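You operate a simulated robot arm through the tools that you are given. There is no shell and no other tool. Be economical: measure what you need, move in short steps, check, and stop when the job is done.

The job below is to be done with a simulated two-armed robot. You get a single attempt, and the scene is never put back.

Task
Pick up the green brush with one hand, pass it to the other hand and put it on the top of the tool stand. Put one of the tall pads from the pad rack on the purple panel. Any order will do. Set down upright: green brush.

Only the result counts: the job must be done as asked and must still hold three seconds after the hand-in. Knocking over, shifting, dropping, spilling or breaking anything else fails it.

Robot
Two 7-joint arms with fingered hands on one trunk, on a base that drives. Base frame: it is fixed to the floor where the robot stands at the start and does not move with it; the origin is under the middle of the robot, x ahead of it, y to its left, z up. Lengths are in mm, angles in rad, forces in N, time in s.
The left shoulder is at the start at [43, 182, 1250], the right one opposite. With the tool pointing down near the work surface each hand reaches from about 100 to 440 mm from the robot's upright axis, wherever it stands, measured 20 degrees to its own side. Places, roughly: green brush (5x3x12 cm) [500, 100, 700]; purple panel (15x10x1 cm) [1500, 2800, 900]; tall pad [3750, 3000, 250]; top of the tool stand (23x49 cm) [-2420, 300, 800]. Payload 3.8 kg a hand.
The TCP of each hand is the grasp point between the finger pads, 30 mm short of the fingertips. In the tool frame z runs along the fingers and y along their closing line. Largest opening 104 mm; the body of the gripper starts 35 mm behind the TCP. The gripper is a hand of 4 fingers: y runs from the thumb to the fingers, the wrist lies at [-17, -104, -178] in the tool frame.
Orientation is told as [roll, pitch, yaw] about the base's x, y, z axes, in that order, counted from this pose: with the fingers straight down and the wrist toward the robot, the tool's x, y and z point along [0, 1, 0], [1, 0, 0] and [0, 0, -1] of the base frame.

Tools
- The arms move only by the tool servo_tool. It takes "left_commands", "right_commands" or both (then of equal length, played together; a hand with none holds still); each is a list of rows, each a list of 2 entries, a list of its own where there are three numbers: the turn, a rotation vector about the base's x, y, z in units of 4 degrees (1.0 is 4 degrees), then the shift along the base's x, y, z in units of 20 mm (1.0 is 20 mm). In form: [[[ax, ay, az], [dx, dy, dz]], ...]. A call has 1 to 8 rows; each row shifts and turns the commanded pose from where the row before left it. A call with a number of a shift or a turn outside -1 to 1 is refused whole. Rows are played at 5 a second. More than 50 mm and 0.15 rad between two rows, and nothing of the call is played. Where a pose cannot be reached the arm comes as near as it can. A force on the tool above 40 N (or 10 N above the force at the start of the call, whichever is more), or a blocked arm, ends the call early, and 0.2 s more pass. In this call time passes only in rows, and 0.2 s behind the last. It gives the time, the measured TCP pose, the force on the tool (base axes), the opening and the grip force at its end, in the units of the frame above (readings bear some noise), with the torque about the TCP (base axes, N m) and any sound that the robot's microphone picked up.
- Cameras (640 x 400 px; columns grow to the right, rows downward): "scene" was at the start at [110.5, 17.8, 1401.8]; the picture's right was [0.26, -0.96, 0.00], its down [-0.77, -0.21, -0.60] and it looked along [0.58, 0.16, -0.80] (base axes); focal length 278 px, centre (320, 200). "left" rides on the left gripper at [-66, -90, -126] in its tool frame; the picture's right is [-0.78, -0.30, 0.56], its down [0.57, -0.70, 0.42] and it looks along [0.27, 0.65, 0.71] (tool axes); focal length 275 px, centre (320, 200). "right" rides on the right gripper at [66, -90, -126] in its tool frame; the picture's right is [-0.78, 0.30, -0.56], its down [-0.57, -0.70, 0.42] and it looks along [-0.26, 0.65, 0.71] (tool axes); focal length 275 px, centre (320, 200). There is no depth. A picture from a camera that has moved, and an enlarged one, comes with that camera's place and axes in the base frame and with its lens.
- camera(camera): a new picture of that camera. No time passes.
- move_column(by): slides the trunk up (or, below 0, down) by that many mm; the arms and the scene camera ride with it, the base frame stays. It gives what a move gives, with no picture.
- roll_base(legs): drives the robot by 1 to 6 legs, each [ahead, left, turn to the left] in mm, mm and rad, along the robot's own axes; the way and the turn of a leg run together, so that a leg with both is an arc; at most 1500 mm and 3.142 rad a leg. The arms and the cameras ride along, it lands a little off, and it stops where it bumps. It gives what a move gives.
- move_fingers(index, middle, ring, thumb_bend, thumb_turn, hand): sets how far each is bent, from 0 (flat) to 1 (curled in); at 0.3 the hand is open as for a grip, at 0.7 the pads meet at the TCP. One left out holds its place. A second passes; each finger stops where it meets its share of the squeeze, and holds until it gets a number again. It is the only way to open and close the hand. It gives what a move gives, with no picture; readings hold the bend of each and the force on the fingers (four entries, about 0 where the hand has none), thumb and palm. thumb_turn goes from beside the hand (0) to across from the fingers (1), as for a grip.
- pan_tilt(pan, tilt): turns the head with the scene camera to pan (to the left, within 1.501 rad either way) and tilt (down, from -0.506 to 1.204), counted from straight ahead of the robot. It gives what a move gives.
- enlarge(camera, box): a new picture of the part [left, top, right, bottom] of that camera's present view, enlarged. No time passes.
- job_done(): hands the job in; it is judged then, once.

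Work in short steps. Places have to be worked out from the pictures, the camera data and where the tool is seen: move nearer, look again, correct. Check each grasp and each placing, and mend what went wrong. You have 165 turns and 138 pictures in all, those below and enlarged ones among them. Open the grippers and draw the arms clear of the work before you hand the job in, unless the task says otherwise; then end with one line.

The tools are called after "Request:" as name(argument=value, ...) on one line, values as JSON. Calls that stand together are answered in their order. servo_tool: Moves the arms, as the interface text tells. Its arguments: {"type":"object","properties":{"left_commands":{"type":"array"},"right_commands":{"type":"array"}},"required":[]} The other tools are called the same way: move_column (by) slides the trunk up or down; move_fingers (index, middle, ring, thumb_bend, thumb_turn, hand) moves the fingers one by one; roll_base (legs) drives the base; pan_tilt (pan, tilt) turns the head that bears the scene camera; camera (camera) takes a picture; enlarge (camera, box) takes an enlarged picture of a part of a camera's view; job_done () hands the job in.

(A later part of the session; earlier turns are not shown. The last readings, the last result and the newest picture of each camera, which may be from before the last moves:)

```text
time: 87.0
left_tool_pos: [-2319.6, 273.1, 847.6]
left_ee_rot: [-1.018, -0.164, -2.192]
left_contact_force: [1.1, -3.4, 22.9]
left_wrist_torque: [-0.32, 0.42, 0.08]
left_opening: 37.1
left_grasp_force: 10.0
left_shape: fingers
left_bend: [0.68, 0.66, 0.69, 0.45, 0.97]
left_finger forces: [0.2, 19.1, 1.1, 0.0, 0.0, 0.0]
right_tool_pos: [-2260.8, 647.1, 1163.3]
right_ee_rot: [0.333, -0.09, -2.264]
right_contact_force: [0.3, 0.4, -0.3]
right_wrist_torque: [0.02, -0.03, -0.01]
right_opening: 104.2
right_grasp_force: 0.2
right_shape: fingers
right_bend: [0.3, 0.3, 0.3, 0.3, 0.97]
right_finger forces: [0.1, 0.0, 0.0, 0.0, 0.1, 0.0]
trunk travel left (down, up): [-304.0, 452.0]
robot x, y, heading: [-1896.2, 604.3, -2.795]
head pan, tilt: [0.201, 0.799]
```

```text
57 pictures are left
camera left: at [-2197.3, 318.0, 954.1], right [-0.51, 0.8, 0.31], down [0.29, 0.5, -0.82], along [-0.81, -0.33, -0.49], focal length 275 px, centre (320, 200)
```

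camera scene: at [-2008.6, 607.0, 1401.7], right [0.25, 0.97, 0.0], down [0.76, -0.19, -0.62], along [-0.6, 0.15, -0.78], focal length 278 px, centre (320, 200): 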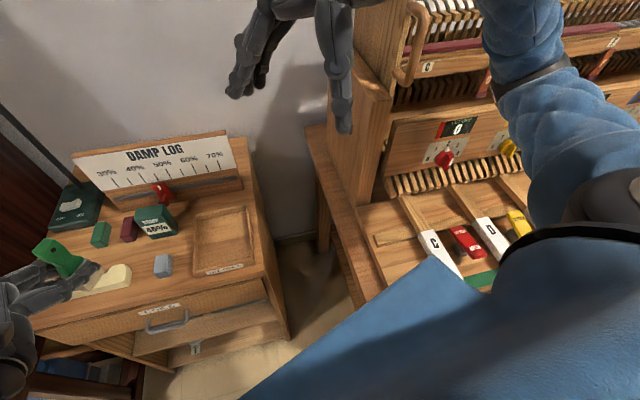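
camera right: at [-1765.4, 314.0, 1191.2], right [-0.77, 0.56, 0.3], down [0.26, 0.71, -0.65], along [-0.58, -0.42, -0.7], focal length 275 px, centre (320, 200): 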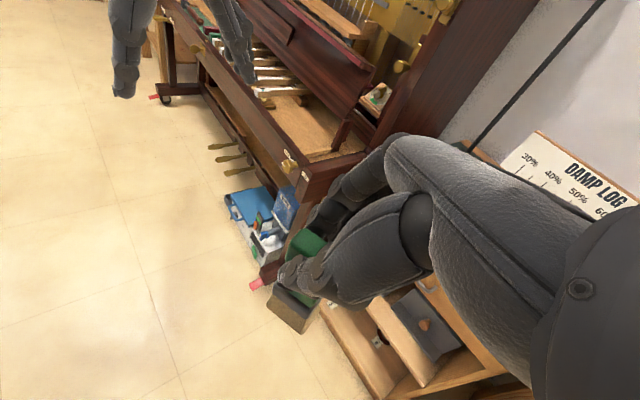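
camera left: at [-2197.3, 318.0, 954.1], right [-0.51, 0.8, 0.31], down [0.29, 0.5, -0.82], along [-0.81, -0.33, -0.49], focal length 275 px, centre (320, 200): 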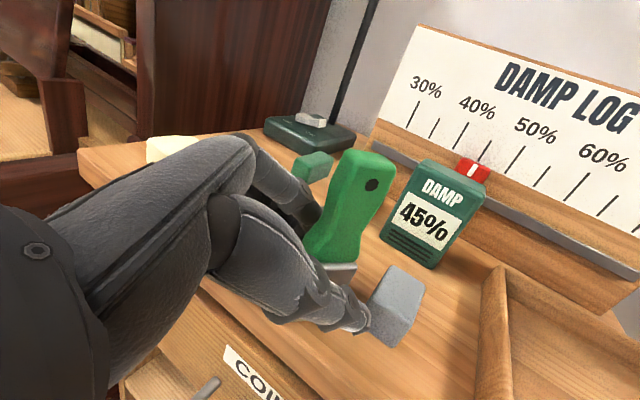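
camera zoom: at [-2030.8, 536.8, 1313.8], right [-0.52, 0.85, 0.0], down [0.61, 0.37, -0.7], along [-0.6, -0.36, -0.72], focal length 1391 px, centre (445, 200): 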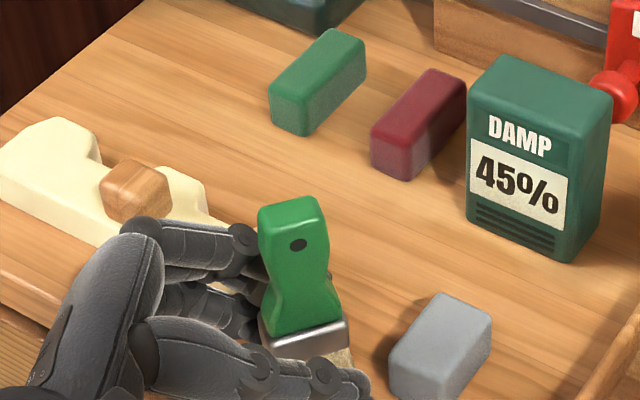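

The middle fingertip is pressing on the table at 19 N, and the brush has settled upright with the thumb free. I'll lift the hand a few mm and relax the fingers slightly off the brush.

Request:
servo_tool(left_commands=[[[0, 0, 0], [0, 0, 0.15]], [[0, 0, 0], [0, 0, 0.15]]])

Request:
move_fingers(hand="left", index=0.62, middle=0.62, ring=0.62, thumb_bend=0.35)

Request:
enlarge(camera="scene", box=[240, 160, 350, 240])

```text
time: 87.5
left_tool_pos: [-2317.1, 273.7, 849.4]
left_ee_rot: [-1.006, -0.157, -2.198]
left_contact_force: [-1.1, -0.9, 15.1]
left_wrist_torque: [-0.23, 0.35, 0.0]
left_opening: 37.2
left_grasp_force: 6.8
left_shape: fingers
left_bend: [0.68, 0.66, 0.68, 0.45, 0.97]
left_finger forces: [0.4, 13.2, 0.0, 0.0, 0.1, 0.0]
right_tool_pos: [-2261.2, 647.2, 1162.0]
right_ee_rot: [0.333, -0.09, -2.264]
right_contact_force: [1.2, 0.0, -0.3]
right_wrist_torque: [-0.01, 0.02, 0.03]
right_opening: 104.5
right_grasp_force: 0.0
right_shape: fingers
right_bend: [0.3, 0.3, 0.3, 0.3, 0.97]
right_finger forces: [0.0, 0.1, 0.0, 0.0, 0.0, 0.0]
trunk travel left (down, up): [-304.0, 452.0]
robot x, y, heading: [-1897.5, 600.4, -2.79]
head pan, tilt: [0.201, 0.799]
```

```text
time: 88.5
left_tool_pos: [-2316.3, 275.1, 848.8]
left_ee_rot: [-1.006, -0.156, -2.201]
left_contact_force: [0.7, 6.3, 16.5]
left_wrist_torque: [-0.05, 0.28, -0.16]
left_opening: 56.8
left_grasp_force: 9.0
left_shape: fingers
left_bend: [0.62, 0.64, 0.65, 0.35, 0.97]
left_finger forces: [0.1, 16.4, 2.4, 0.0, 0.1, 0.0]
right_tool_pos: [-2261.2, 647.4, 1162.9]
right_ee_rot: [0.33, -0.092, -2.263]
right_contact_force: [0.6, -0.3, -0.3]
right_wrist_torque: [0.0, 0.0, 0.01]
right_opening: 104.3
right_grasp_force: 0.0
right_shape: fingers
right_bend: [0.3, 0.3, 0.3, 0.3, 0.97]
right_finger forces: [0.0, 0.0, 0.0, 0.0, 0.1, 0.0]
trunk travel left (down, up): [-304.0, 452.0]
robot x, y, heading: [-1899.0, 604.1, -2.794]
head pan, tilt: [0.201, 0.799]
```

```text
5.00 times, centred on (295, 200) of scene
camera zoom: at [-2031.4, 537.6, 1313.7], right [-0.52, 0.85, 0.0], down [0.61, 0.37, -0.7], along [-0.59, -0.37, -0.72], focal length 1391 px, centre (445, 200)
```

zoom: 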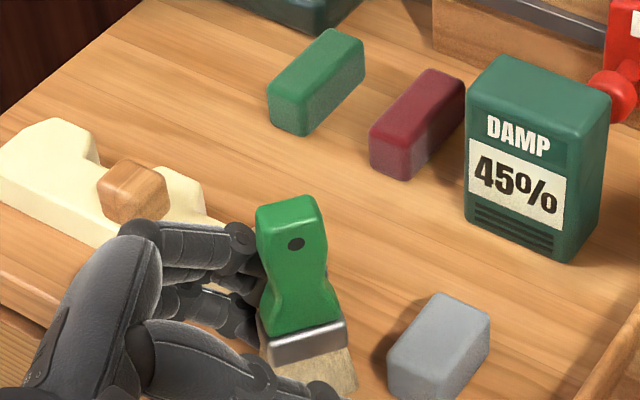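

The middle finger is still pressed downward. I'll raise the hand straight up in small steps to unload it.

Request:
servo_tool(left_commands=[[[0, 0, 0], [0, 0, 0.3]], [[0, 0, 0], [0, 0, 0.3]], [[0, 0, 0], [0, 0, 0.3]]])

Request:
enlarge(camera="scene", box=[240, 160, 350, 240])

```text
time: 89.3
left_tool_pos: [-2312.3, 274.2, 855.3]
left_ee_rot: [-0.981, -0.146, -2.204]
left_contact_force: [0.8, 0.9, -0.1]
left_wrist_torque: [-0.02, -0.03, -0.01]
left_opening: 56.4
left_grasp_force: 0.1
left_shape: fingers
left_bend: [0.62, 0.62, 0.62, 0.35, 0.97]
left_finger forces: [0.0, 0.0, 0.0, 0.0, 0.1, 0.0]
right_tool_pos: [-2263.3, 647.0, 1161.9]
right_ee_rot: [0.332, -0.089, -2.265]
right_contact_force: [0.3, -0.2, -0.2]
right_wrist_torque: [-0.02, 0.01, -0.02]
right_opening: 104.2
right_grasp_force: 0.0
right_shape: fingers
right_bend: [0.3, 0.3, 0.3, 0.3, 0.97]
right_finger forces: [0.0, 0.0, 0.0, 0.1, 0.0, 0.1]
trunk travel left (down, up): [-304.0, 452.0]
robot x, y, heading: [-1897.0, 604.6, -2.79]
head pan, tilt: [0.201, 0.799]
```

```text
5.00 times, centred on (295, 200) of scene
camera zoom: at [-2032.5, 535.9, 1313.4], right [-0.52, 0.85, 0.0], down [0.61, 0.37, -0.7], along [-0.59, -0.36, -0.72], focal length 1391 px, centre (445, 200)
```

zoom: 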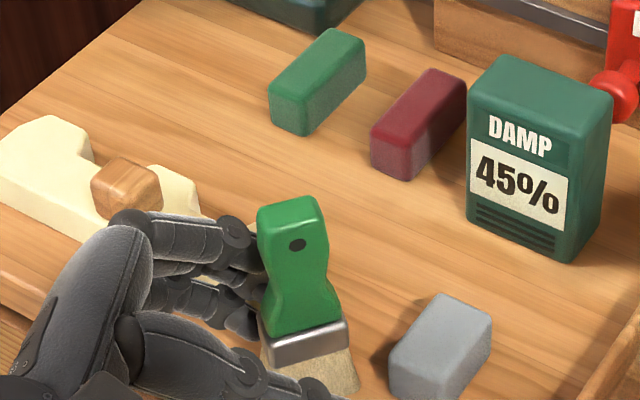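

Forces are zero and the brush stands free. I'll withdraw back toward the robot and upward, away from the brush and the cream piece.

Request:
servo_tool(left_commands=[[[0, 0, 0], [0.35, -0.2, 0.35]], [[0, 0, 0], [0.35, -0.2, 0.35]], [[0, 0, 0], [0.35, -0.2, 0.35]]])

Request:
enlarge(camera="scene", box=[220, 150, 360, 250])

```text
time: 90.2
left_tool_pos: [-2297.7, 265.6, 886.1]
left_ee_rot: [-1.019, -0.138, -2.191]
left_contact_force: [0.4, 0.2, -0.9]
left_wrist_torque: [0.0, -0.01, 0.01]
left_opening: 57.0
left_grasp_force: 0.1
left_shape: fingers
left_bend: [0.62, 0.62, 0.62, 0.35, 0.97]
left_finger forces: [0.0, 0.0, 0.1, 0.0, 0.0, 0.0]
right_tool_pos: [-2262.0, 646.8, 1162.5]
right_ee_rot: [0.331, -0.087, -2.263]
right_contact_force: [0.2, -0.4, 0.3]
right_wrist_torque: [0.02, 0.0, -0.04]
right_opening: 104.3
right_grasp_force: 0.0
right_shape: fingers
right_bend: [0.3, 0.3, 0.3, 0.3, 0.97]
right_finger forces: [0.1, 0.1, 0.1, 0.0, 0.1, 0.0]
trunk travel left (down, up): [-304.0, 452.0]
robot x, y, heading: [-1896.8, 606.0, -2.791]
head pan, tilt: [0.201, 0.799]
```

```text
4.00 times, centred on (290, 200) of scene
camera zoom: at [-2032.5, 535.9, 1313.4], right [-0.52, 0.85, 0.0], down [0.61, 0.37, -0.7], along [-0.59, -0.36, -0.72], focal length 1112 px, centre (440, 200)
```

zoom: 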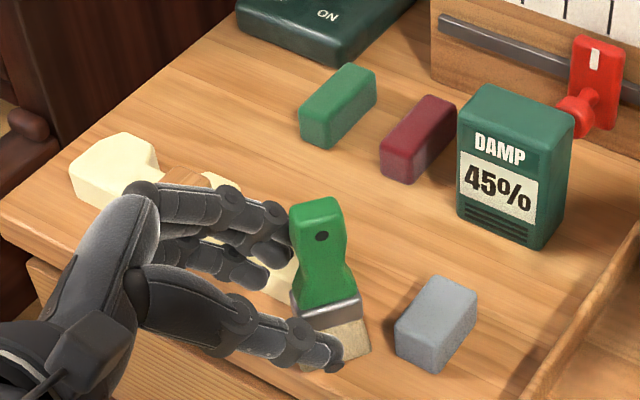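

The brush stands undisturbed. I'll keep withdrawing.

Request:
servo_tool(left_commands=[[[0, 0, 0], [0.5, -0.35, 0.3]], [[0, 0, 0], [0.5, -0.35, 0.3]], [[0, 0, 0], [0.6, -0.4, 0.4]], [[0, 0, 0], [0.6, -0.4, 0.5]], [[0, 0, 0], [0.6, -0.4, 0.6]], [[0, 0, 0], [0.6, -0.3, 0.8]], [[0, 0, 0], [0.6, -0.3, 0.8]]])

Request:
enlarge(camera="scene", box=[200, 120, 420, 290])

```text
time: 91.8
left_tool_pos: [-2229.7, 210.3, 951.7]
left_ee_rot: [-1.033, -0.125, -2.188]
left_contact_force: [-0.9, 0.4, -0.4]
left_wrist_torque: [0.0, -0.02, 0.01]
left_opening: 56.8
left_grasp_force: 0.1
left_shape: fingers
left_bend: [0.62, 0.62, 0.62, 0.35, 0.97]
left_finger forces: [0.0, 0.0, 0.0, 0.1, 0.0, 0.0]
left hand out of reach, approached as far as the arm can: row 6, 7
right_tool_pos: [-2262.0, 647.1, 1161.7]
right_ee_rot: [0.333, -0.086, -2.263]
right_contact_force: [-0.3, 0.3, -0.3]
right_wrist_torque: [0.02, 0.01, -0.03]
right_opening: 104.4
right_grasp_force: 0.1
right_shape: fingers
right_bend: [0.3, 0.3, 0.3, 0.3, 0.97]
right_finger forces: [0.1, 0.1, 0.0, 0.1, 0.0, 0.0]
trunk travel left (down, up): [-304.0, 452.0]
robot x, y, heading: [-1895.2, 606.0, -2.794]
head pan, tilt: [0.201, 0.799]
```

```text
2.35 times, centred on (310, 205) of scene
camera zoom: at [-2032.5, 535.6, 1313.4], right [-0.52, 0.85, 0.0], down [0.61, 0.37, -0.7], along [-0.59, -0.36, -0.72], focal length 654 px, centre (344, 188)
```

zoom: 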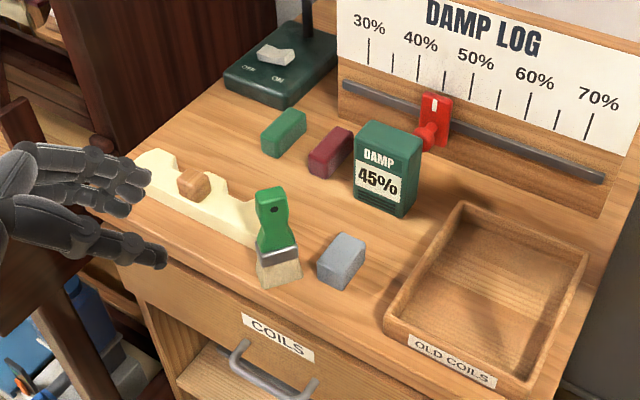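

The brush stands upright on the stand. Now for the pad: I'll open the left hand, raise the trunk, back away, turn toward +x and drive to the corridor between the big bench and the low cart.

Request:
move_fingers(hand="left", index=0.3, middle=0.3, ring=0.3, thumb_bend=0.3)

Request:
roll_base(legs=[[-350, 0, 0]])

Request:
move_column(by=95)

Request:
roll_base(legs=[[0, 0, 2.79]])

Request:
pan_tilt(pan=0.3, tilt=0.35)

Request:
camera(camera="scene")

```text
time: 92.8
left_tool_pos: [-2230.1, 210.1, 951.3]
left_ee_rot: [-1.032, -0.127, -2.185]
left_contact_force: [0.5, -0.9, -0.1]
left_wrist_torque: [0.01, 0.01, 0.02]
left_opening: 104.2
left_grasp_force: 0.1
left_shape: fingers
left_bend: [0.3, 0.3, 0.3, 0.3, 0.97]
left_finger forces: [0.1, 0.0, 0.0, 0.0, 0.0, 0.0]
right_tool_pos: [-2262.9, 646.2, 1162.0]
right_ee_rot: [0.332, -0.087, -2.265]
right_contact_force: [0.9, -0.5, -0.3]
right_wrist_torque: [-0.01, 0.01, 0.01]
right_opening: 104.3
right_grasp_force: 0.0
right_shape: fingers
right_bend: [0.3, 0.3, 0.3, 0.3, 0.97]
right_finger forces: [0.0, 0.0, 0.1, 0.0, 0.0, 0.0]
trunk travel left (down, up): [-304.0, 452.0]
robot x, y, heading: [-1897.5, 603.3, -2.789]
head pan, tilt: [0.201, 0.799]
```

```text
time: 95.0
left_tool_pos: [-1900.4, 329.6, 951.6]
left_ee_rot: [-1.033, -0.127, -2.186]
left_contact_force: [-0.6, -0.7, 0.4]
left_wrist_torque: [0.02, 0.04, 0.03]
left_opening: 104.2
left_grasp_force: 0.1
left_shape: fingers
left_bend: [0.3, 0.3, 0.3, 0.3, 0.97]
left_finger forces: [0.0, 0.1, 0.1, 0.0, 0.0, 0.0]
right_tool_pos: [-1934.6, 766.1, 1162.9]
right_ee_rot: [0.331, -0.09, -2.262]
right_contact_force: [0.1, 0.0, 0.0]
right_wrist_torque: [0.01, -0.01, -0.05]
right_opening: 104.4
right_grasp_force: 0.1
right_shape: fingers
right_bend: [0.3, 0.3, 0.3, 0.3, 0.97]
right_finger forces: [0.1, 0.0, 0.1, 0.1, 0.1, 0.1]
trunk travel left (down, up): [-304.0, 452.0]
robot x, y, heading: [-1566.9, 721.5, -2.79]
head pan, tilt: [0.201, 0.799]
```

```text
time: 96.3
left_tool_pos: [-1902.1, 328.6, 1047.0]
left_ee_rot: [-1.032, -0.126, -2.186]
left_contact_force: [0.5, -0.7, 0.0]
left_wrist_torque: [0.0, -0.02, 0.01]
left_opening: 104.2
left_grasp_force: 0.0
left_shape: fingers
left_bend: [0.3, 0.3, 0.3, 0.3, 0.97]
left_finger forces: [0.0, 0.0, 0.0, 0.0, 0.0, 0.0]
right_tool_pos: [-1936.1, 765.2, 1257.7]
right_ee_rot: [0.331, -0.088, -2.261]
right_contact_force: [-0.4, -0.8, -1.0]
right_wrist_torque: [0.02, 0.0, -0.01]
right_opening: 104.2
right_grasp_force: 0.0
right_shape: fingers
right_bend: [0.3, 0.3, 0.3, 0.3, 0.97]
right_finger forces: [0.0, 0.1, 0.0, 0.1, 0.1, 0.0]
trunk travel left (down, up): [-399.0, 357.0]
robot x, y, heading: [-1570.8, 722.2, -2.792]
head pan, tilt: [0.201, 0.799]
```

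```text
time: 103.3
left_tool_pos: [-1122.5, 982.1, 1046.0]
left_ee_rot: [-1.033, -0.127, 0.614]
left_contact_force: [-0.5, 0.4, 0.2]
left_wrist_torque: [0.01, 0.01, 0.02]
left_opening: 104.1
left_grasp_force: 0.1
left_shape: fingers
left_bend: [0.3, 0.3, 0.3, 0.3, 0.97]
left_finger forces: [0.1, 0.0, 0.0, 0.1, 0.0, 0.0]
right_tool_pos: [-1238.2, 559.7, 1256.7]
right_ee_rot: [0.329, -0.088, 0.536]
right_contact_force: [-0.5, -0.3, -0.7]
right_wrist_torque: [-0.04, 0.0, -0.01]
right_opening: 104.5
right_grasp_force: 0.0
right_shape: fingers
right_bend: [0.3, 0.3, 0.3, 0.3, 0.97]
right_finger forces: [0.0, 0.0, 0.0, 0.0, 0.0, 0.1]
trunk travel left (down, up): [-399.0, 357.0]
robot x, y, heading: [-1568.6, 720.0, 0.003]
head pan, tilt: [0.201, 0.799]
```

```text
time: 104.2
left_tool_pos: [-1121.9, 982.0, 1045.8]
left_ee_rot: [-1.032, -0.125, 0.614]
left_contact_force: [0.5, -1.0, -1.1]
left_wrist_torque: [0.02, -0.05, 0.0]
left_opening: 104.1
left_grasp_force: 0.0
left_shape: fingers
left_bend: [0.3, 0.3, 0.3, 0.3, 0.97]
left_finger forces: [0.0, 0.0, 0.1, 0.1, 0.1, 0.1]
right_tool_pos: [-1238.5, 560.0, 1257.6]
right_ee_rot: [0.332, -0.09, 0.537]
right_contact_force: [-0.2, 0.1, 0.6]
right_wrist_torque: [-0.01, -0.03, 0.01]
right_opening: 104.1
right_grasp_force: 0.0
right_shape: fingers
right_bend: [0.3, 0.3, 0.3, 0.3, 0.97]
right_finger forces: [0.1, 0.0, 0.0, 0.0, 0.0, 0.0]
trunk travel left (down, up): [-399.0, 357.0]
robot x, y, heading: [-1565.4, 722.5, 0.007]
head pan, tilt: [0.3, 0.351]
```

```text
52 pictures are left
camera scene: at [-1440.3, 750.0, 1449.1], right [0.3, -0.95, 0.0], down [-0.33, -0.1, -0.94], along [0.9, 0.28, -0.34], focal length 278 px, centre (320, 200)
```

scene: 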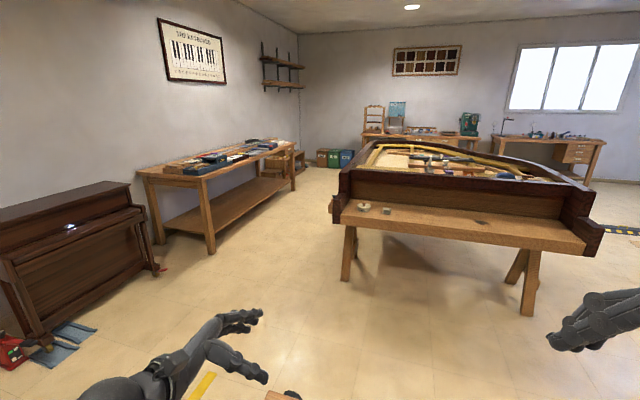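

The route is clear. I'll drive along +x below the cart, turn to +y, go up between piano and bench, then strafe toward the table.

Request:
roll_base(legs=[[1415, -80, 0], [0, 0, 1.57], [1150, 0, 0], [0, -1400, 0]])

Request:
pan_tilt(pan=-0.15, tilt=0.5)

Request:
camera(camera="scene")

```text
time: 106.7
left_tool_pos: [-873.2, 971.5, 1047.3]
left_ee_rot: [-1.035, -0.129, 0.614]
left_contact_force: [-0.3, -0.5, 0.2]
left_wrist_torque: [0.01, -0.02, 0.02]
left_opening: 104.2
left_grasp_force: 0.1
left_shape: fingers
left_bend: [0.3, 0.3, 0.3, 0.3, 0.97]
left_finger forces: [0.1, 0.1, 0.1, 0.1, 0.0, 0.1]
right_tool_pos: [-987.6, 549.0, 1257.8]
right_ee_rot: [0.331, -0.088, 0.537]
right_contact_force: [-1.2, 0.1, 0.0]
right_wrist_torque: [0.01, -0.04, -0.06]
right_opening: 104.5
right_grasp_force: 0.0
right_shape: fingers
right_bend: [0.3, 0.3, 0.3, 0.3, 0.97]
right_finger forces: [0.2, 0.1, 0.0, 0.1, 0.0, 0.0]
trunk travel left (down, up): [-399.0, 357.0]
robot x, y, heading: [-1320.3, 712.4, 0.01]
head pan, tilt: [0.3, 0.351]
stopped in leg 1: the robot was blocked; the commanded pose is now the measured one
```

```text
time: 107.6
left_tool_pos: [-872.7, 970.5, 1047.7]
left_ee_rot: [-1.033, -0.126, 0.615]
left_contact_force: [-0.5, -0.1, -0.9]
left_wrist_torque: [0.0, 0.0, 0.0]
left_opening: 104.4
left_grasp_force: 0.1
left_shape: fingers
left_bend: [0.3, 0.3, 0.3, 0.3, 0.97]
left_finger forces: [0.0, 0.0, 0.0, 0.0, 0.1, 0.1]
right_tool_pos: [-984.8, 548.6, 1257.5]
right_ee_rot: [0.331, -0.09, 0.538]
right_contact_force: [0.0, 0.3, 0.1]
right_wrist_torque: [0.01, 0.02, 0.02]
right_opening: 104.4
right_grasp_force: 0.0
right_shape: fingers
right_bend: [0.3, 0.3, 0.3, 0.3, 0.97]
right_finger forces: [0.0, 0.0, 0.0, 0.1, 0.0, 0.0]
trunk travel left (down, up): [-399.0, 357.0]
robot x, y, heading: [-1319.8, 713.6, 0.012]
head pan, tilt: [-0.15, 0.499]
```

```text
51 pictures are left
camera scene: at [-1188.1, 697.3, 1435.6], right [-0.14, -0.99, 0.0], down [-0.47, 0.07, -0.88], along [0.87, -0.12, -0.48], focal length 278 px, centre (320, 200)
```

scene: 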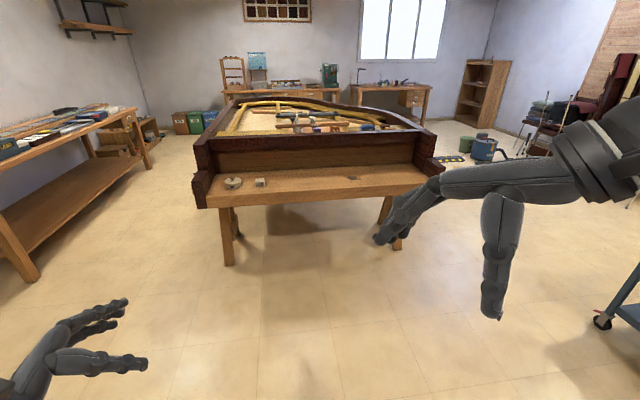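

The base bumped, most likely on the low cart. I'll back off slightly and look at it.

Request:
roll_base(legs=[[-60, -60, 0]])

Request:
pan_tilt(pan=0.7, tilt=1.0)

Request:
camera(camera="scene")

```text
time: 108.7
left_tool_pos: [-931.8, 910.3, 1048.1]
left_ee_rot: [-1.033, -0.13, 0.615]
left_contact_force: [-0.6, -0.7, 0.4]
left_wrist_torque: [0.02, -0.02, 0.0]
left_opening: 104.4
left_grasp_force: 0.1
left_shape: fingers
left_bend: [0.3, 0.3, 0.3, 0.3, 0.97]
left_finger forces: [0.1, 0.0, 0.0, 0.0, 0.1, 0.0]
right_tool_pos: [-1045.4, 488.6, 1257.2]
right_ee_rot: [0.334, -0.089, 0.537]
right_contact_force: [-0.7, -0.3, -0.9]
right_wrist_torque: [0.02, 0.0, 0.01]
right_opening: 104.5
right_grasp_force: 0.0
right_shape: fingers
right_bend: [0.3, 0.3, 0.3, 0.3, 0.97]
right_finger forces: [0.0, 0.0, 0.0, 0.1, 0.0, 0.0]
trunk travel left (down, up): [-399.0, 357.0]
robot x, y, heading: [-1374.6, 648.2, 0.005]
head pan, tilt: [-0.15, 0.499]
```

```text
time: 109.8
left_tool_pos: [-930.5, 910.8, 1047.2]
left_ee_rot: [-1.034, -0.128, 0.615]
left_contact_force: [-0.6, 0.2, -0.4]
left_wrist_torque: [0.03, -0.01, 0.0]
left_opening: 104.0
left_grasp_force: 0.1
left_shape: fingers
left_bend: [0.3, 0.3, 0.3, 0.3, 0.97]
left_finger forces: [0.0, 0.0, 0.1, 0.0, 0.1, 0.1]
right_tool_pos: [-1043.2, 488.4, 1257.1]
right_ee_rot: [0.334, -0.087, 0.539]
right_contact_force: [0.3, -0.2, -0.5]
right_wrist_torque: [0.01, 0.01, 0.04]
right_opening: 104.1
right_grasp_force: 0.2
right_shape: fingers
right_bend: [0.3, 0.3, 0.3, 0.3, 0.97]
right_finger forces: [0.0, 0.0, 0.1, 0.1, 0.0, 0.1]
trunk travel left (down, up): [-399.0, 357.0]
robot x, y, heading: [-1375.3, 648.7, 0.005]
head pan, tilt: [0.7, 1.0]
```

```text
50 pictures are left
camera scene: at [-1283.9, 695.5, 1394.5], right [0.65, -0.76, 0.0], down [-0.64, -0.55, -0.54], along [0.41, 0.35, -0.84], focal length 278 px, centre (320, 200)
```

scene: 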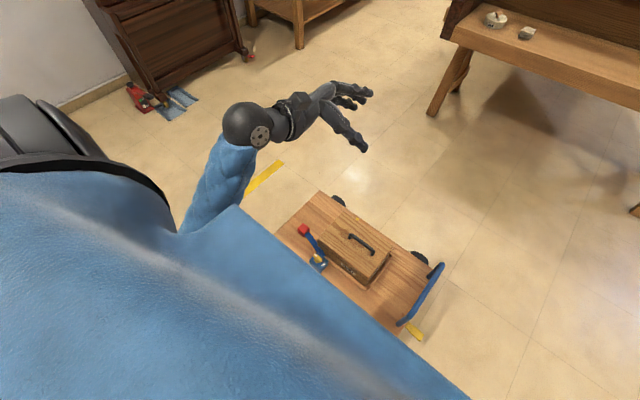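

It's a platform trolley spanning x -965 to -600 and y 550 to 1260. I'll go around its lower end along y about 90, then north through the gap at x about -170.

Request:
roll_base(legs=[[0, -560, 0], [1205, 0, 0], [0, 0, 1.57], [1200, 0, 0], [500, 0, 0], [0, -1300, 0]])

Request:
pan_tilt(pan=-0.15, tilt=0.5)

Request:
camera(camera="scene")

```text
time: 137.0
left_tool_pos: [838.9, 2264.4, 1046.5]
left_ee_rot: [-1.032, -0.128, 2.187]
left_contact_force: [-0.1, 0.7, 0.5]
left_wrist_torque: [-0.01, -0.03, -0.03]
left_opening: 104.4
left_grasp_force: 0.1
left_shape: fingers
left_bend: [0.3, 0.3, 0.3, 0.3, 0.97]
left_finger forces: [0.1, 0.0, 0.0, 0.1, 0.0, 0.1]
right_tool_pos: [1261.4, 2151.8, 1257.2]
right_ee_rot: [0.334, -0.088, 2.109]
right_contact_force: [0.4, -0.9, -0.7]
right_wrist_torque: [0.01, 0.01, 0.03]
right_opening: 104.6
right_grasp_force: 0.1
right_shape: fingers
right_bend: [0.3, 0.3, 0.3, 0.3, 0.97]
right_finger forces: [0.1, 0.0, 0.1, 0.0, 0.0, 0.0]
trunk travel left (down, up): [-399.0, 357.0]
robot x, y, heading: [1094.7, 1820.0, 1.579]
head pan, tilt: [0.7, 1.0]
```

```text
time: 138.1
left_tool_pos: [838.1, 2264.3, 1047.9]
left_ee_rot: [-1.036, -0.128, 2.186]
left_contact_force: [0.7, -0.2, -0.5]
left_wrist_torque: [-0.04, -0.02, -0.01]
left_opening: 104.4
left_grasp_force: 0.1
left_shape: fingers
left_bend: [0.3, 0.3, 0.3, 0.3, 0.97]
left_finger forces: [0.0, 0.0, 0.1, 0.1, 0.0, 0.1]
right_tool_pos: [1261.0, 2151.0, 1257.3]
right_ee_rot: [0.333, -0.088, 2.11]
right_contact_force: [0.3, 0.0, -1.0]
right_wrist_torque: [0.01, -0.02, 0.03]
right_opening: 104.4
right_grasp_force: 0.1
right_shape: fingers
right_bend: [0.3, 0.3, 0.3, 0.3, 0.97]
right_finger forces: [0.0, 0.1, 0.0, 0.0, 0.1, 0.0]
trunk travel left (down, up): [-399.0, 357.0]
robot x, y, heading: [1100.4, 1819.1, 1.584]
head pan, tilt: [-0.15, 0.499]
```

```text
49 pictures are left
camera scene: at [1109.4, 1948.9, 1435.5], right [0.99, -0.14, 0.0], down [-0.07, -0.47, -0.88], along [0.12, 0.87, -0.48], focal length 278 px, centre (320, 200)
```

scene: 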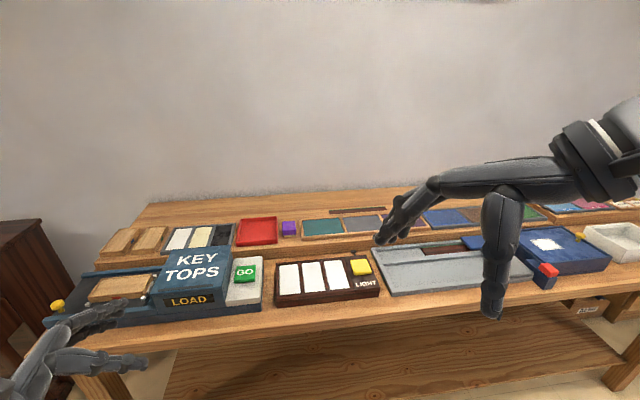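

The row of coloured panels sits along a back ledge, and the purple one should be behind my right hand. I'll strafe right and look again.

Request:
roll_base(legs=[[0, -450, 0]])

Request:
pan_tilt(pan=0.2, tilt=0.5)

Request:
camera(camera="scene")

Request:
pan_tilt(pan=-1.0, tilt=0.4)

Request:
camera(camera="scene")

```text
time: 140.9
left_tool_pos: [1295.1, 2269.8, 1047.3]
left_ee_rot: [-1.032, -0.128, 2.187]
left_contact_force: [0.2, -0.3, -0.1]
left_wrist_torque: [-0.02, -0.01, 0.02]
left_opening: 104.4
left_grasp_force: 0.0
left_shape: fingers
left_bend: [0.3, 0.3, 0.3, 0.3, 0.97]
left_finger forces: [0.0, 0.0, 0.1, 0.1, 0.0, 0.1]
right_tool_pos: [1717.5, 2156.3, 1257.4]
right_ee_rot: [0.332, -0.087, 2.11]
right_contact_force: [0.2, -0.8, 0.1]
right_wrist_torque: [-0.01, 0.01, -0.02]
right_opening: 104.5
right_grasp_force: 0.0
right_shape: fingers
right_bend: [0.3, 0.3, 0.3, 0.3, 0.97]
right_finger forces: [0.0, 0.1, 0.0, 0.1, 0.1, 0.1]
trunk travel left (down, up): [-399.0, 357.0]
robot x, y, heading: [1557.0, 1825.1, 1.58]
head pan, tilt: [-0.15, 0.499]
```

```text
time: 141.7
left_tool_pos: [1294.0, 2270.0, 1046.8]
left_ee_rot: [-1.033, -0.13, 2.189]
left_contact_force: [0.1, 0.8, -0.4]
left_wrist_torque: [0.0, 0.0, 0.01]
left_opening: 104.4
left_grasp_force: 0.1
left_shape: fingers
left_bend: [0.3, 0.3, 0.3, 0.3, 0.97]
left_finger forces: [0.0, 0.0, 0.1, 0.0, 0.0, 0.1]
right_tool_pos: [1717.1, 2156.8, 1256.6]
right_ee_rot: [0.335, -0.087, 2.11]
right_contact_force: [-0.2, -0.4, 0.2]
right_wrist_torque: [-0.01, 0.01, 0.03]
right_opening: 104.2
right_grasp_force: 0.1
right_shape: fingers
right_bend: [0.3, 0.3, 0.3, 0.3, 0.97]
right_finger forces: [0.0, 0.1, 0.0, 0.1, 0.0, 0.0]
trunk travel left (down, up): [-399.0, 357.0]
robot x, y, heading: [1553.7, 1824.1, 1.583]
head pan, tilt: [0.201, 0.499]
```

```text
48 pictures are left
camera scene: at [1534.2, 1952.8, 1435.5], right [0.98, 0.21, 0.0], down [0.1, -0.47, -0.88], along [-0.18, 0.86, -0.48], focal length 278 px, centre (320, 200)
```

scene: 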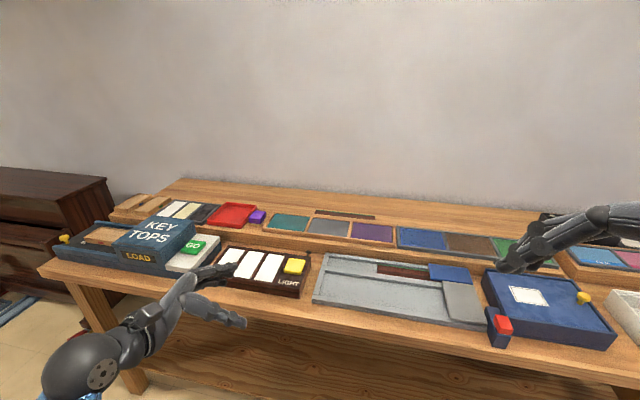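

```text
time: 143.1
left_tool_pos: [1292.8, 2269.5, 1048.1]
left_ee_rot: [-1.036, -0.128, 2.186]
left_contact_force: [0.0, 0.7, 0.5]
left_wrist_torque: [0.0, -0.02, 0.01]
left_opening: 104.3
left_grasp_force: 0.0
left_shape: fingers
left_bend: [0.3, 0.3, 0.3, 0.3, 0.97]
left_finger forces: [0.1, 0.0, 0.0, 0.0, 0.0, 0.1]
right_tool_pos: [1717.3, 2156.4, 1257.1]
right_ee_rot: [0.336, -0.088, 2.111]
right_contact_force: [0.2, 0.0, -0.4]
right_wrist_torque: [-0.04, 0.0, -0.02]
right_opening: 104.5
right_grasp_force: 0.0
right_shape: fingers
right_bend: [0.3, 0.3, 0.3, 0.3, 0.97]
right_finger forces: [0.1, 0.0, 0.0, 0.0, 0.0, 0.0]
trunk travel left (down, up): [-399.0, 357.0]
robot x, y, heading: [1555.9, 1822.7, 1.579]
head pan, tilt: [-1.0, 0.4]
```

```text
47 pictures are left
camera scene: at [1630.5, 1914.8, 1444.7], right [0.55, -0.83, 0.0], down [-0.33, -0.21, -0.92], along [0.77, 0.51, -0.39], focal length 278 px, centre (320, 200)
```

scene: 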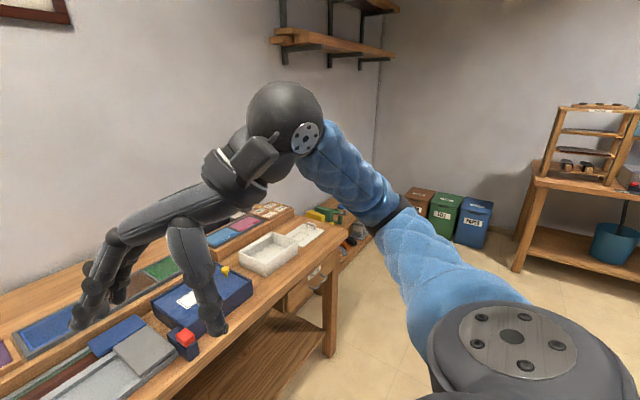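

The purple panel is at about [1547, 2731, 900]. The pad rack is past the table's far end, so I'll strafe further right to view it.

Request:
roll_base(legs=[[0, -1350, 0]])

Request:
pan_tilt(pan=-0.6, tilt=0.6)

Request:
camera(camera="scene")

```text
time: 149.9
left_tool_pos: [2646.4, 2282.0, 1047.5]
left_ee_rot: [-1.036, -0.128, 2.179]
left_contact_force: [0.5, 0.4, -0.4]
left_wrist_torque: [0.0, 0.0, -0.01]
left_opening: 104.3
left_grasp_force: 0.1
left_shape: fingers
left_bend: [0.3, 0.3, 0.3, 0.3, 0.97]
left_finger forces: [0.1, 0.0, 0.0, 0.0, 0.0, 0.0]
right_tool_pos: [3067.6, 2165.4, 1256.9]
right_ee_rot: [0.334, -0.089, 2.103]
right_contact_force: [-0.5, 0.5, 0.0]
right_wrist_torque: [-0.02, 0.02, 0.02]
right_opening: 104.2
right_grasp_force: 0.0
right_shape: fingers
right_bend: [0.3, 0.3, 0.3, 0.3, 0.97]
right_finger forces: [0.1, 0.1, 0.1, 0.0, 0.1, 0.0]
trunk travel left (down, up): [-399.0, 357.0]
robot x, y, heading: [2905.8, 1832.1, 1.577]
head pan, tilt: [-1.0, 0.4]
```

```text
time: 150.7
left_tool_pos: [2645.8, 2282.0, 1046.5]
left_ee_rot: [-1.033, -0.126, 2.177]
left_contact_force: [-0.5, -0.5, -0.9]
left_wrist_torque: [-0.03, 0.02, 0.0]
left_opening: 104.4
left_grasp_force: 0.0
left_shape: fingers
left_bend: [0.3, 0.3, 0.3, 0.3, 0.97]
left_finger forces: [0.1, 0.0, 0.0, 0.0, 0.0, 0.0]
right_tool_pos: [3066.9, 2164.7, 1256.0]
right_ee_rot: [0.333, -0.09, 2.101]
right_contact_force: [0.0, -0.7, 0.9]
right_wrist_torque: [-0.03, 0.03, 0.02]
right_opening: 104.1
right_grasp_force: 0.1
right_shape: fingers
right_bend: [0.3, 0.3, 0.3, 0.3, 0.97]
right_finger forces: [0.0, 0.1, 0.0, 0.1, 0.0, 0.1]
trunk travel left (down, up): [-399.0, 357.0]
robot x, y, heading: [2902.0, 1830.8, 1.572]
head pan, tilt: [-0.6, 0.6]
```

```text
46 pictures are left
camera scene: at [2951.1, 1946.2, 1426.5], right [0.83, -0.56, 0.0], down [-0.32, -0.47, -0.83], along [0.47, 0.68, -0.56], focal length 278 px, centre (320, 200)
```

scene: 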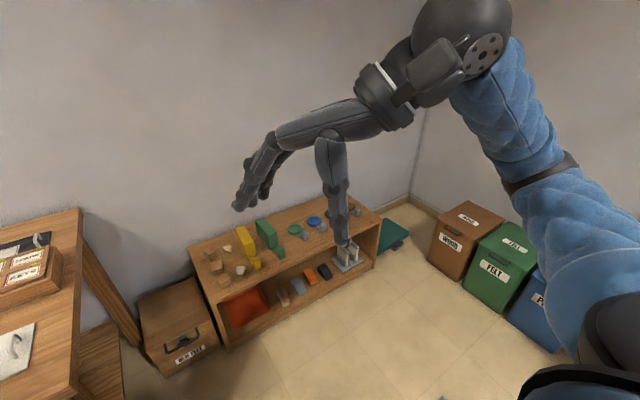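

The pad rack is at the right front of the low shelf. I'll zoom in.

Request:
enlarge(camera="scene", box=[280, 190, 400, 290])

```text
4.00 times, centred on (340, 240) of scene
camera zoom: at [2951.1, 1946.2, 1426.5], right [0.83, -0.56, 0.0], down [-0.32, -0.47, -0.83], along [0.47, 0.68, -0.56], focal length 1112 px, centre (240, 40)
```

zoom: 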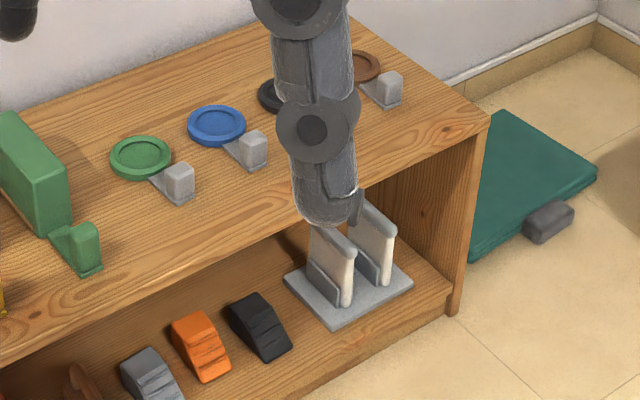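

The tall white pads stand in the rack, thin along x and extending back along y. To grip one facing the shelf, the right hand must close sideways, so I'll test how far it can yaw in free space here.

Request:
servo_tool(right_commands=[[[0, 0, 1], [0, 0.5, -0.5]], [[0, 0, 1], [0, 0.5, -0.5]], [[0, 0, 1], [0, 0.5, -0.5]], [[0, 0, 1], [0, 0.5, -0.5]], [[0, 0, 1], [0, 0.5, -0.5]], [[0, 0, 1], [0, 0.5, -0.5]], [[0, 0, 1], [0, 0.5, -0.5]], [[0, 0, 1], [0, 0.5, -0.5]]], left_commands=[[[0, 0, 0], [-1, -0.5, 0]], [[0, 0, 0], [-1, -0.5, 0]], [[0, 0, 0], [0, 0, 0]], [[0, 0, 0], [0, 0, 0]], [[0, 0, 0], [0, 0, 0]], [[0, 0, 0], [0, 0, 0]], [[0, 0, 0], [0, 0, 0]], [[0, 0, 0], [0, 0, 0]]])

Request:
servo_tool(right_commands=[[[0, 0, 1], [0, 0, 0]], [[0, 0, 1], [0, 0, 0]], [[0, 0, 1], [0, 0, 0]], [[0, 0, 1], [0, 0, 0]], [[0, 0, 1], [0, 0, 0]], [[0, 0, 1], [0, 0, 0]]])

```text
time: 152.5
left_tool_pos: [2604.6, 2261.6, 1047.0]
left_ee_rot: [-1.034, -0.128, 2.179]
left_contact_force: [0.4, -0.6, -1.0]
left_wrist_torque: [-0.01, -0.03, 0.0]
left_opening: 104.4
left_grasp_force: 0.1
left_shape: fingers
left_bend: [0.3, 0.3, 0.3, 0.3, 0.97]
left_finger forces: [0.1, 0.0, 0.0, 0.1, 0.1, 0.1]
right_tool_pos: [3066.1, 2245.2, 1176.1]
right_ee_rot: [0.332, -0.088, 2.662]
right_contact_force: [-0.4, 0.0, -0.7]
right_wrist_torque: [0.02, -0.01, 0.01]
right_opening: 104.1
right_grasp_force: 0.0
right_shape: fingers
right_bend: [0.3, 0.3, 0.3, 0.3, 0.97]
right_finger forces: [0.1, 0.1, 0.0, 0.1, 0.1, 0.0]
trunk travel left (down, up): [-399.0, 357.0]
robot x, y, heading: [2904.5, 1834.2, 1.578]
head pan, tilt: [-0.6, 0.6]
```

```text
time: 153.9
left_tool_pos: [2604.1, 2261.9, 1047.1]
left_ee_rot: [-1.035, -0.128, 2.178]
left_contact_force: [-0.3, -0.6, 0.1]
left_wrist_torque: [-0.01, 0.01, -0.04]
left_opening: 104.4
left_grasp_force: 0.1
left_shape: fingers
left_bend: [0.3, 0.3, 0.3, 0.3, 0.97]
left_finger forces: [0.0, 0.1, 0.1, 0.0, 0.1, 0.0]
right_tool_pos: [3066.9, 2244.3, 1175.2]
right_ee_rot: [0.334, -0.088, 3.08]
right_contact_force: [0.0, -0.4, -0.6]
right_wrist_torque: [-0.01, 0.02, 0.03]
right_opening: 104.2
right_grasp_force: 0.0
right_shape: fingers
right_bend: [0.3, 0.3, 0.3, 0.3, 0.97]
right_finger forces: [0.0, 0.1, 0.0, 0.0, 0.0, 0.0]
trunk travel left (down, up): [-399.0, 357.0]
robot x, y, heading: [2902.2, 1834.2, 1.573]
head pan, tilt: [-0.6, 0.6]
```

The right hand yaws to 86° easily. Next I'll tilt its fingers forward (toward +y) so it can reach in under the shelf edge.

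Request:
servo_tool(right_commands=[[[1, -0.16, 0], [0, 0, 0]], [[1, -0.16, 0], [0, 0, 0]], [[1, -0.16, 0], [0, 0, 0]], [[1, -0.16, 0], [0, 0, 0]], [[1, -0.16, 0], [0, 0, 0]], [[1, -0.16, 0], [0, 0, 0]], [[1, -0.16, 0], [0, 0, 0]], [[1, -0.16, 0], [0, 0, 0]]])

Request:
servo_tool(right_commands=[[[1, 0, 0], [0, 0, 0]], [[1, 0, 0], [0, 0, 0]], [[1, 0, 0], [0, 0, 0]], [[1, 0, 0], [0, 0, 0]], [[1, 0, 0], [0, 0, 0]], [[1, 0, 0], [0, 0, 0]]])

```text
time: 155.7
left_tool_pos: [2603.7, 2261.3, 1046.2]
left_ee_rot: [-1.037, -0.128, 2.179]
left_contact_force: [0.4, -0.4, 0.1]
left_wrist_torque: [0.01, -0.03, 0.02]
left_opening: 104.5
left_grasp_force: 0.0
left_shape: fingers
left_bend: [0.3, 0.3, 0.3, 0.3, 0.97]
left_finger forces: [0.0, 0.1, 0.0, 0.0, 0.1, 0.0]
right_tool_pos: [3068.0, 2246.3, 1177.4]
right_ee_rot: [-0.232, -0.024, 3.112]
right_contact_force: [0.1, 0.2, 0.8]
right_wrist_torque: [0.01, 0.02, 0.05]
right_opening: 104.4
right_grasp_force: 0.0
right_shape: fingers
right_bend: [0.3, 0.3, 0.3, 0.3, 0.97]
right_finger forces: [0.0, 0.0, 0.0, 0.0, 0.0, 0.0]
trunk travel left (down, up): [-399.0, 357.0]
robot x, y, heading: [2900.2, 1833.6, 1.575]
head pan, tilt: [-0.6, 0.6]
```

```text
time: 157.1
left_tool_pos: [2604.6, 2261.1, 1046.4]
left_ee_rot: [-1.035, -0.128, 2.18]
left_contact_force: [-0.1, 0.1, -0.5]
left_wrist_torque: [0.04, 0.02, 0.02]
left_opening: 104.1
left_grasp_force: 0.1
left_shape: fingers
left_bend: [0.3, 0.3, 0.3, 0.3, 0.97]
left_finger forces: [0.0, 0.0, 0.1, 0.0, 0.0, 0.0]
right_tool_pos: [3066.8, 2245.6, 1178.1]
right_ee_rot: [-0.652, -0.035, 3.123]
right_contact_force: [0.6, 0.2, 0.7]
right_wrist_torque: [0.0, -0.01, -0.01]
right_opening: 104.2
right_grasp_force: 0.0
right_shape: fingers
right_bend: [0.3, 0.3, 0.3, 0.3, 0.97]
right_finger forces: [0.0, 0.0, 0.0, 0.1, 0.0, 0.1]
trunk travel left (down, up): [-399.0, 357.0]
robot x, y, heading: [2906.6, 1833.3, 1.572]
head pan, tilt: [-0.6, 0.6]
```

That orientation works. I'll drive nearer the rack, staying about 600 mm in front of the shelf, and look.

Request:
roll_base(legs=[[300, -690, 0]])

Request:
pan_tilt(pan=-0.1, tilt=0.85)

Request:
camera(camera="scene")

Request:
camera(camera="right")

```text
time: 161.2
left_tool_pos: [3299.6, 2561.9, 1046.6]
left_ee_rot: [-1.033, -0.128, 2.183]
left_contact_force: [0.7, 0.5, 0.0]
left_wrist_torque: [-0.02, -0.01, 0.0]
left_opening: 104.2
left_grasp_force: 0.0
left_shape: fingers
left_bend: [0.3, 0.3, 0.3, 0.3, 0.97]
left_finger forces: [0.0, 0.0, 0.0, 0.1, 0.0, 0.0]
right_tool_pos: [3762.9, 2545.0, 1176.9]
right_ee_rot: [-0.65, -0.034, 3.127]
right_contact_force: [0.5, -0.1, -0.2]
right_wrist_torque: [-0.05, 0.04, 0.01]
right_opening: 104.2
right_grasp_force: 0.0
right_shape: fingers
right_bend: [0.3, 0.3, 0.3, 0.3, 0.97]
right_finger forces: [0.1, 0.0, 0.1, 0.0, 0.0, 0.0]
trunk travel left (down, up): [-399.0, 357.0]
robot x, y, heading: [3601.0, 2130.9, 1.575]
head pan, tilt: [-0.6, 0.6]
```

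```text
time: 162.2
left_tool_pos: [3299.1, 2560.7, 1046.4]
left_ee_rot: [-1.033, -0.127, 2.182]
left_contact_force: [-0.3, 0.6, 0.2]
left_wrist_torque: [-0.01, 0.0, -0.01]
left_opening: 104.5
left_grasp_force: 0.0
left_shape: fingers
left_bend: [0.3, 0.3, 0.3, 0.3, 0.97]
left_finger forces: [0.1, 0.0, 0.0, 0.0, 0.0, 0.1]
right_tool_pos: [3762.6, 2545.2, 1177.2]
right_ee_rot: [-0.65, -0.032, 3.128]
right_contact_force: [-0.1, 0.8, -0.6]
right_wrist_torque: [0.0, -0.02, -0.01]
right_opening: 104.4
right_grasp_force: 0.0
right_shape: fingers
right_bend: [0.3, 0.3, 0.3, 0.3, 0.97]
right_finger forces: [0.1, 0.1, 0.1, 0.1, 0.0, 0.0]
trunk travel left (down, up): [-399.0, 357.0]
robot x, y, heading: [3596.5, 2131.6, 1.575]
head pan, tilt: [-0.099, 0.85]
```

```text
44 pictures are left
camera scene: at [3605.5, 2250.9, 1405.6], right [1.0, -0.09, 0.0], down [-0.07, -0.75, -0.66], along [0.06, 0.66, -0.75], focal length 278 px, centre (320, 200)
```

scene: 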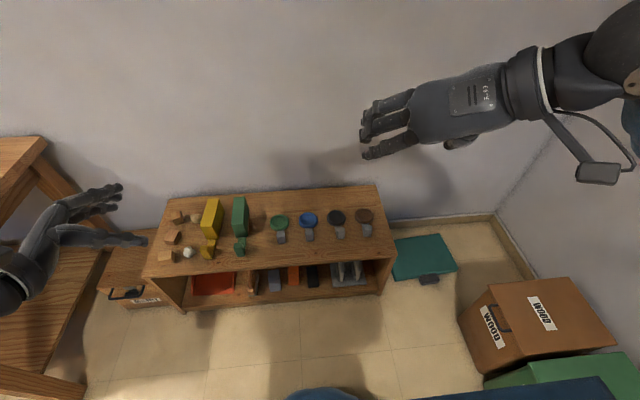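

```text
43 pictures are left
camera right: at [3853.1, 2416.5, 1235.1], right [-0.26, 0.29, 0.92], down [0.71, 0.7, -0.02], along [-0.65, 0.65, -0.39], focal length 275 px, centre (320, 200)
```

right: 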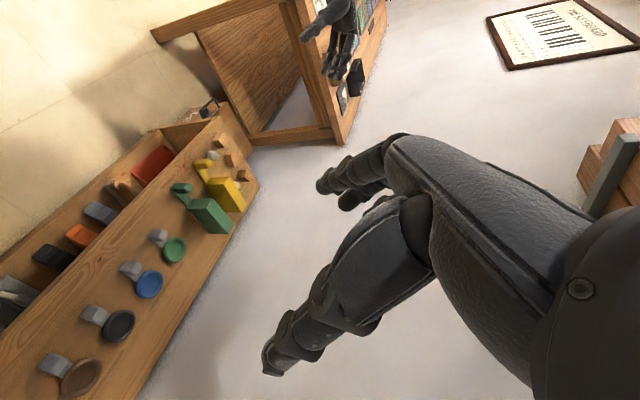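

Triangulation puts the rack near [3819, 2902], with its base only about 35 mm above the floor. I'll zoom for pad details.

Request:
enlarge(camera="scene", box=[290, 220, 410, 310])

```text
4.44 times, centred on (350, 265) of scene
camera zoom: at [3605.5, 2250.9, 1405.6], right [1.0, -0.09, 0.0], down [-0.07, -0.75, -0.66], along [0.06, 0.66, -0.75], focal length 1236 px, centre (187, -89)
```

zoom: 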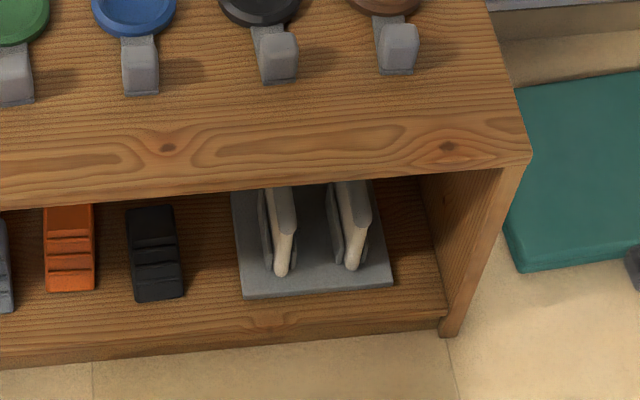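

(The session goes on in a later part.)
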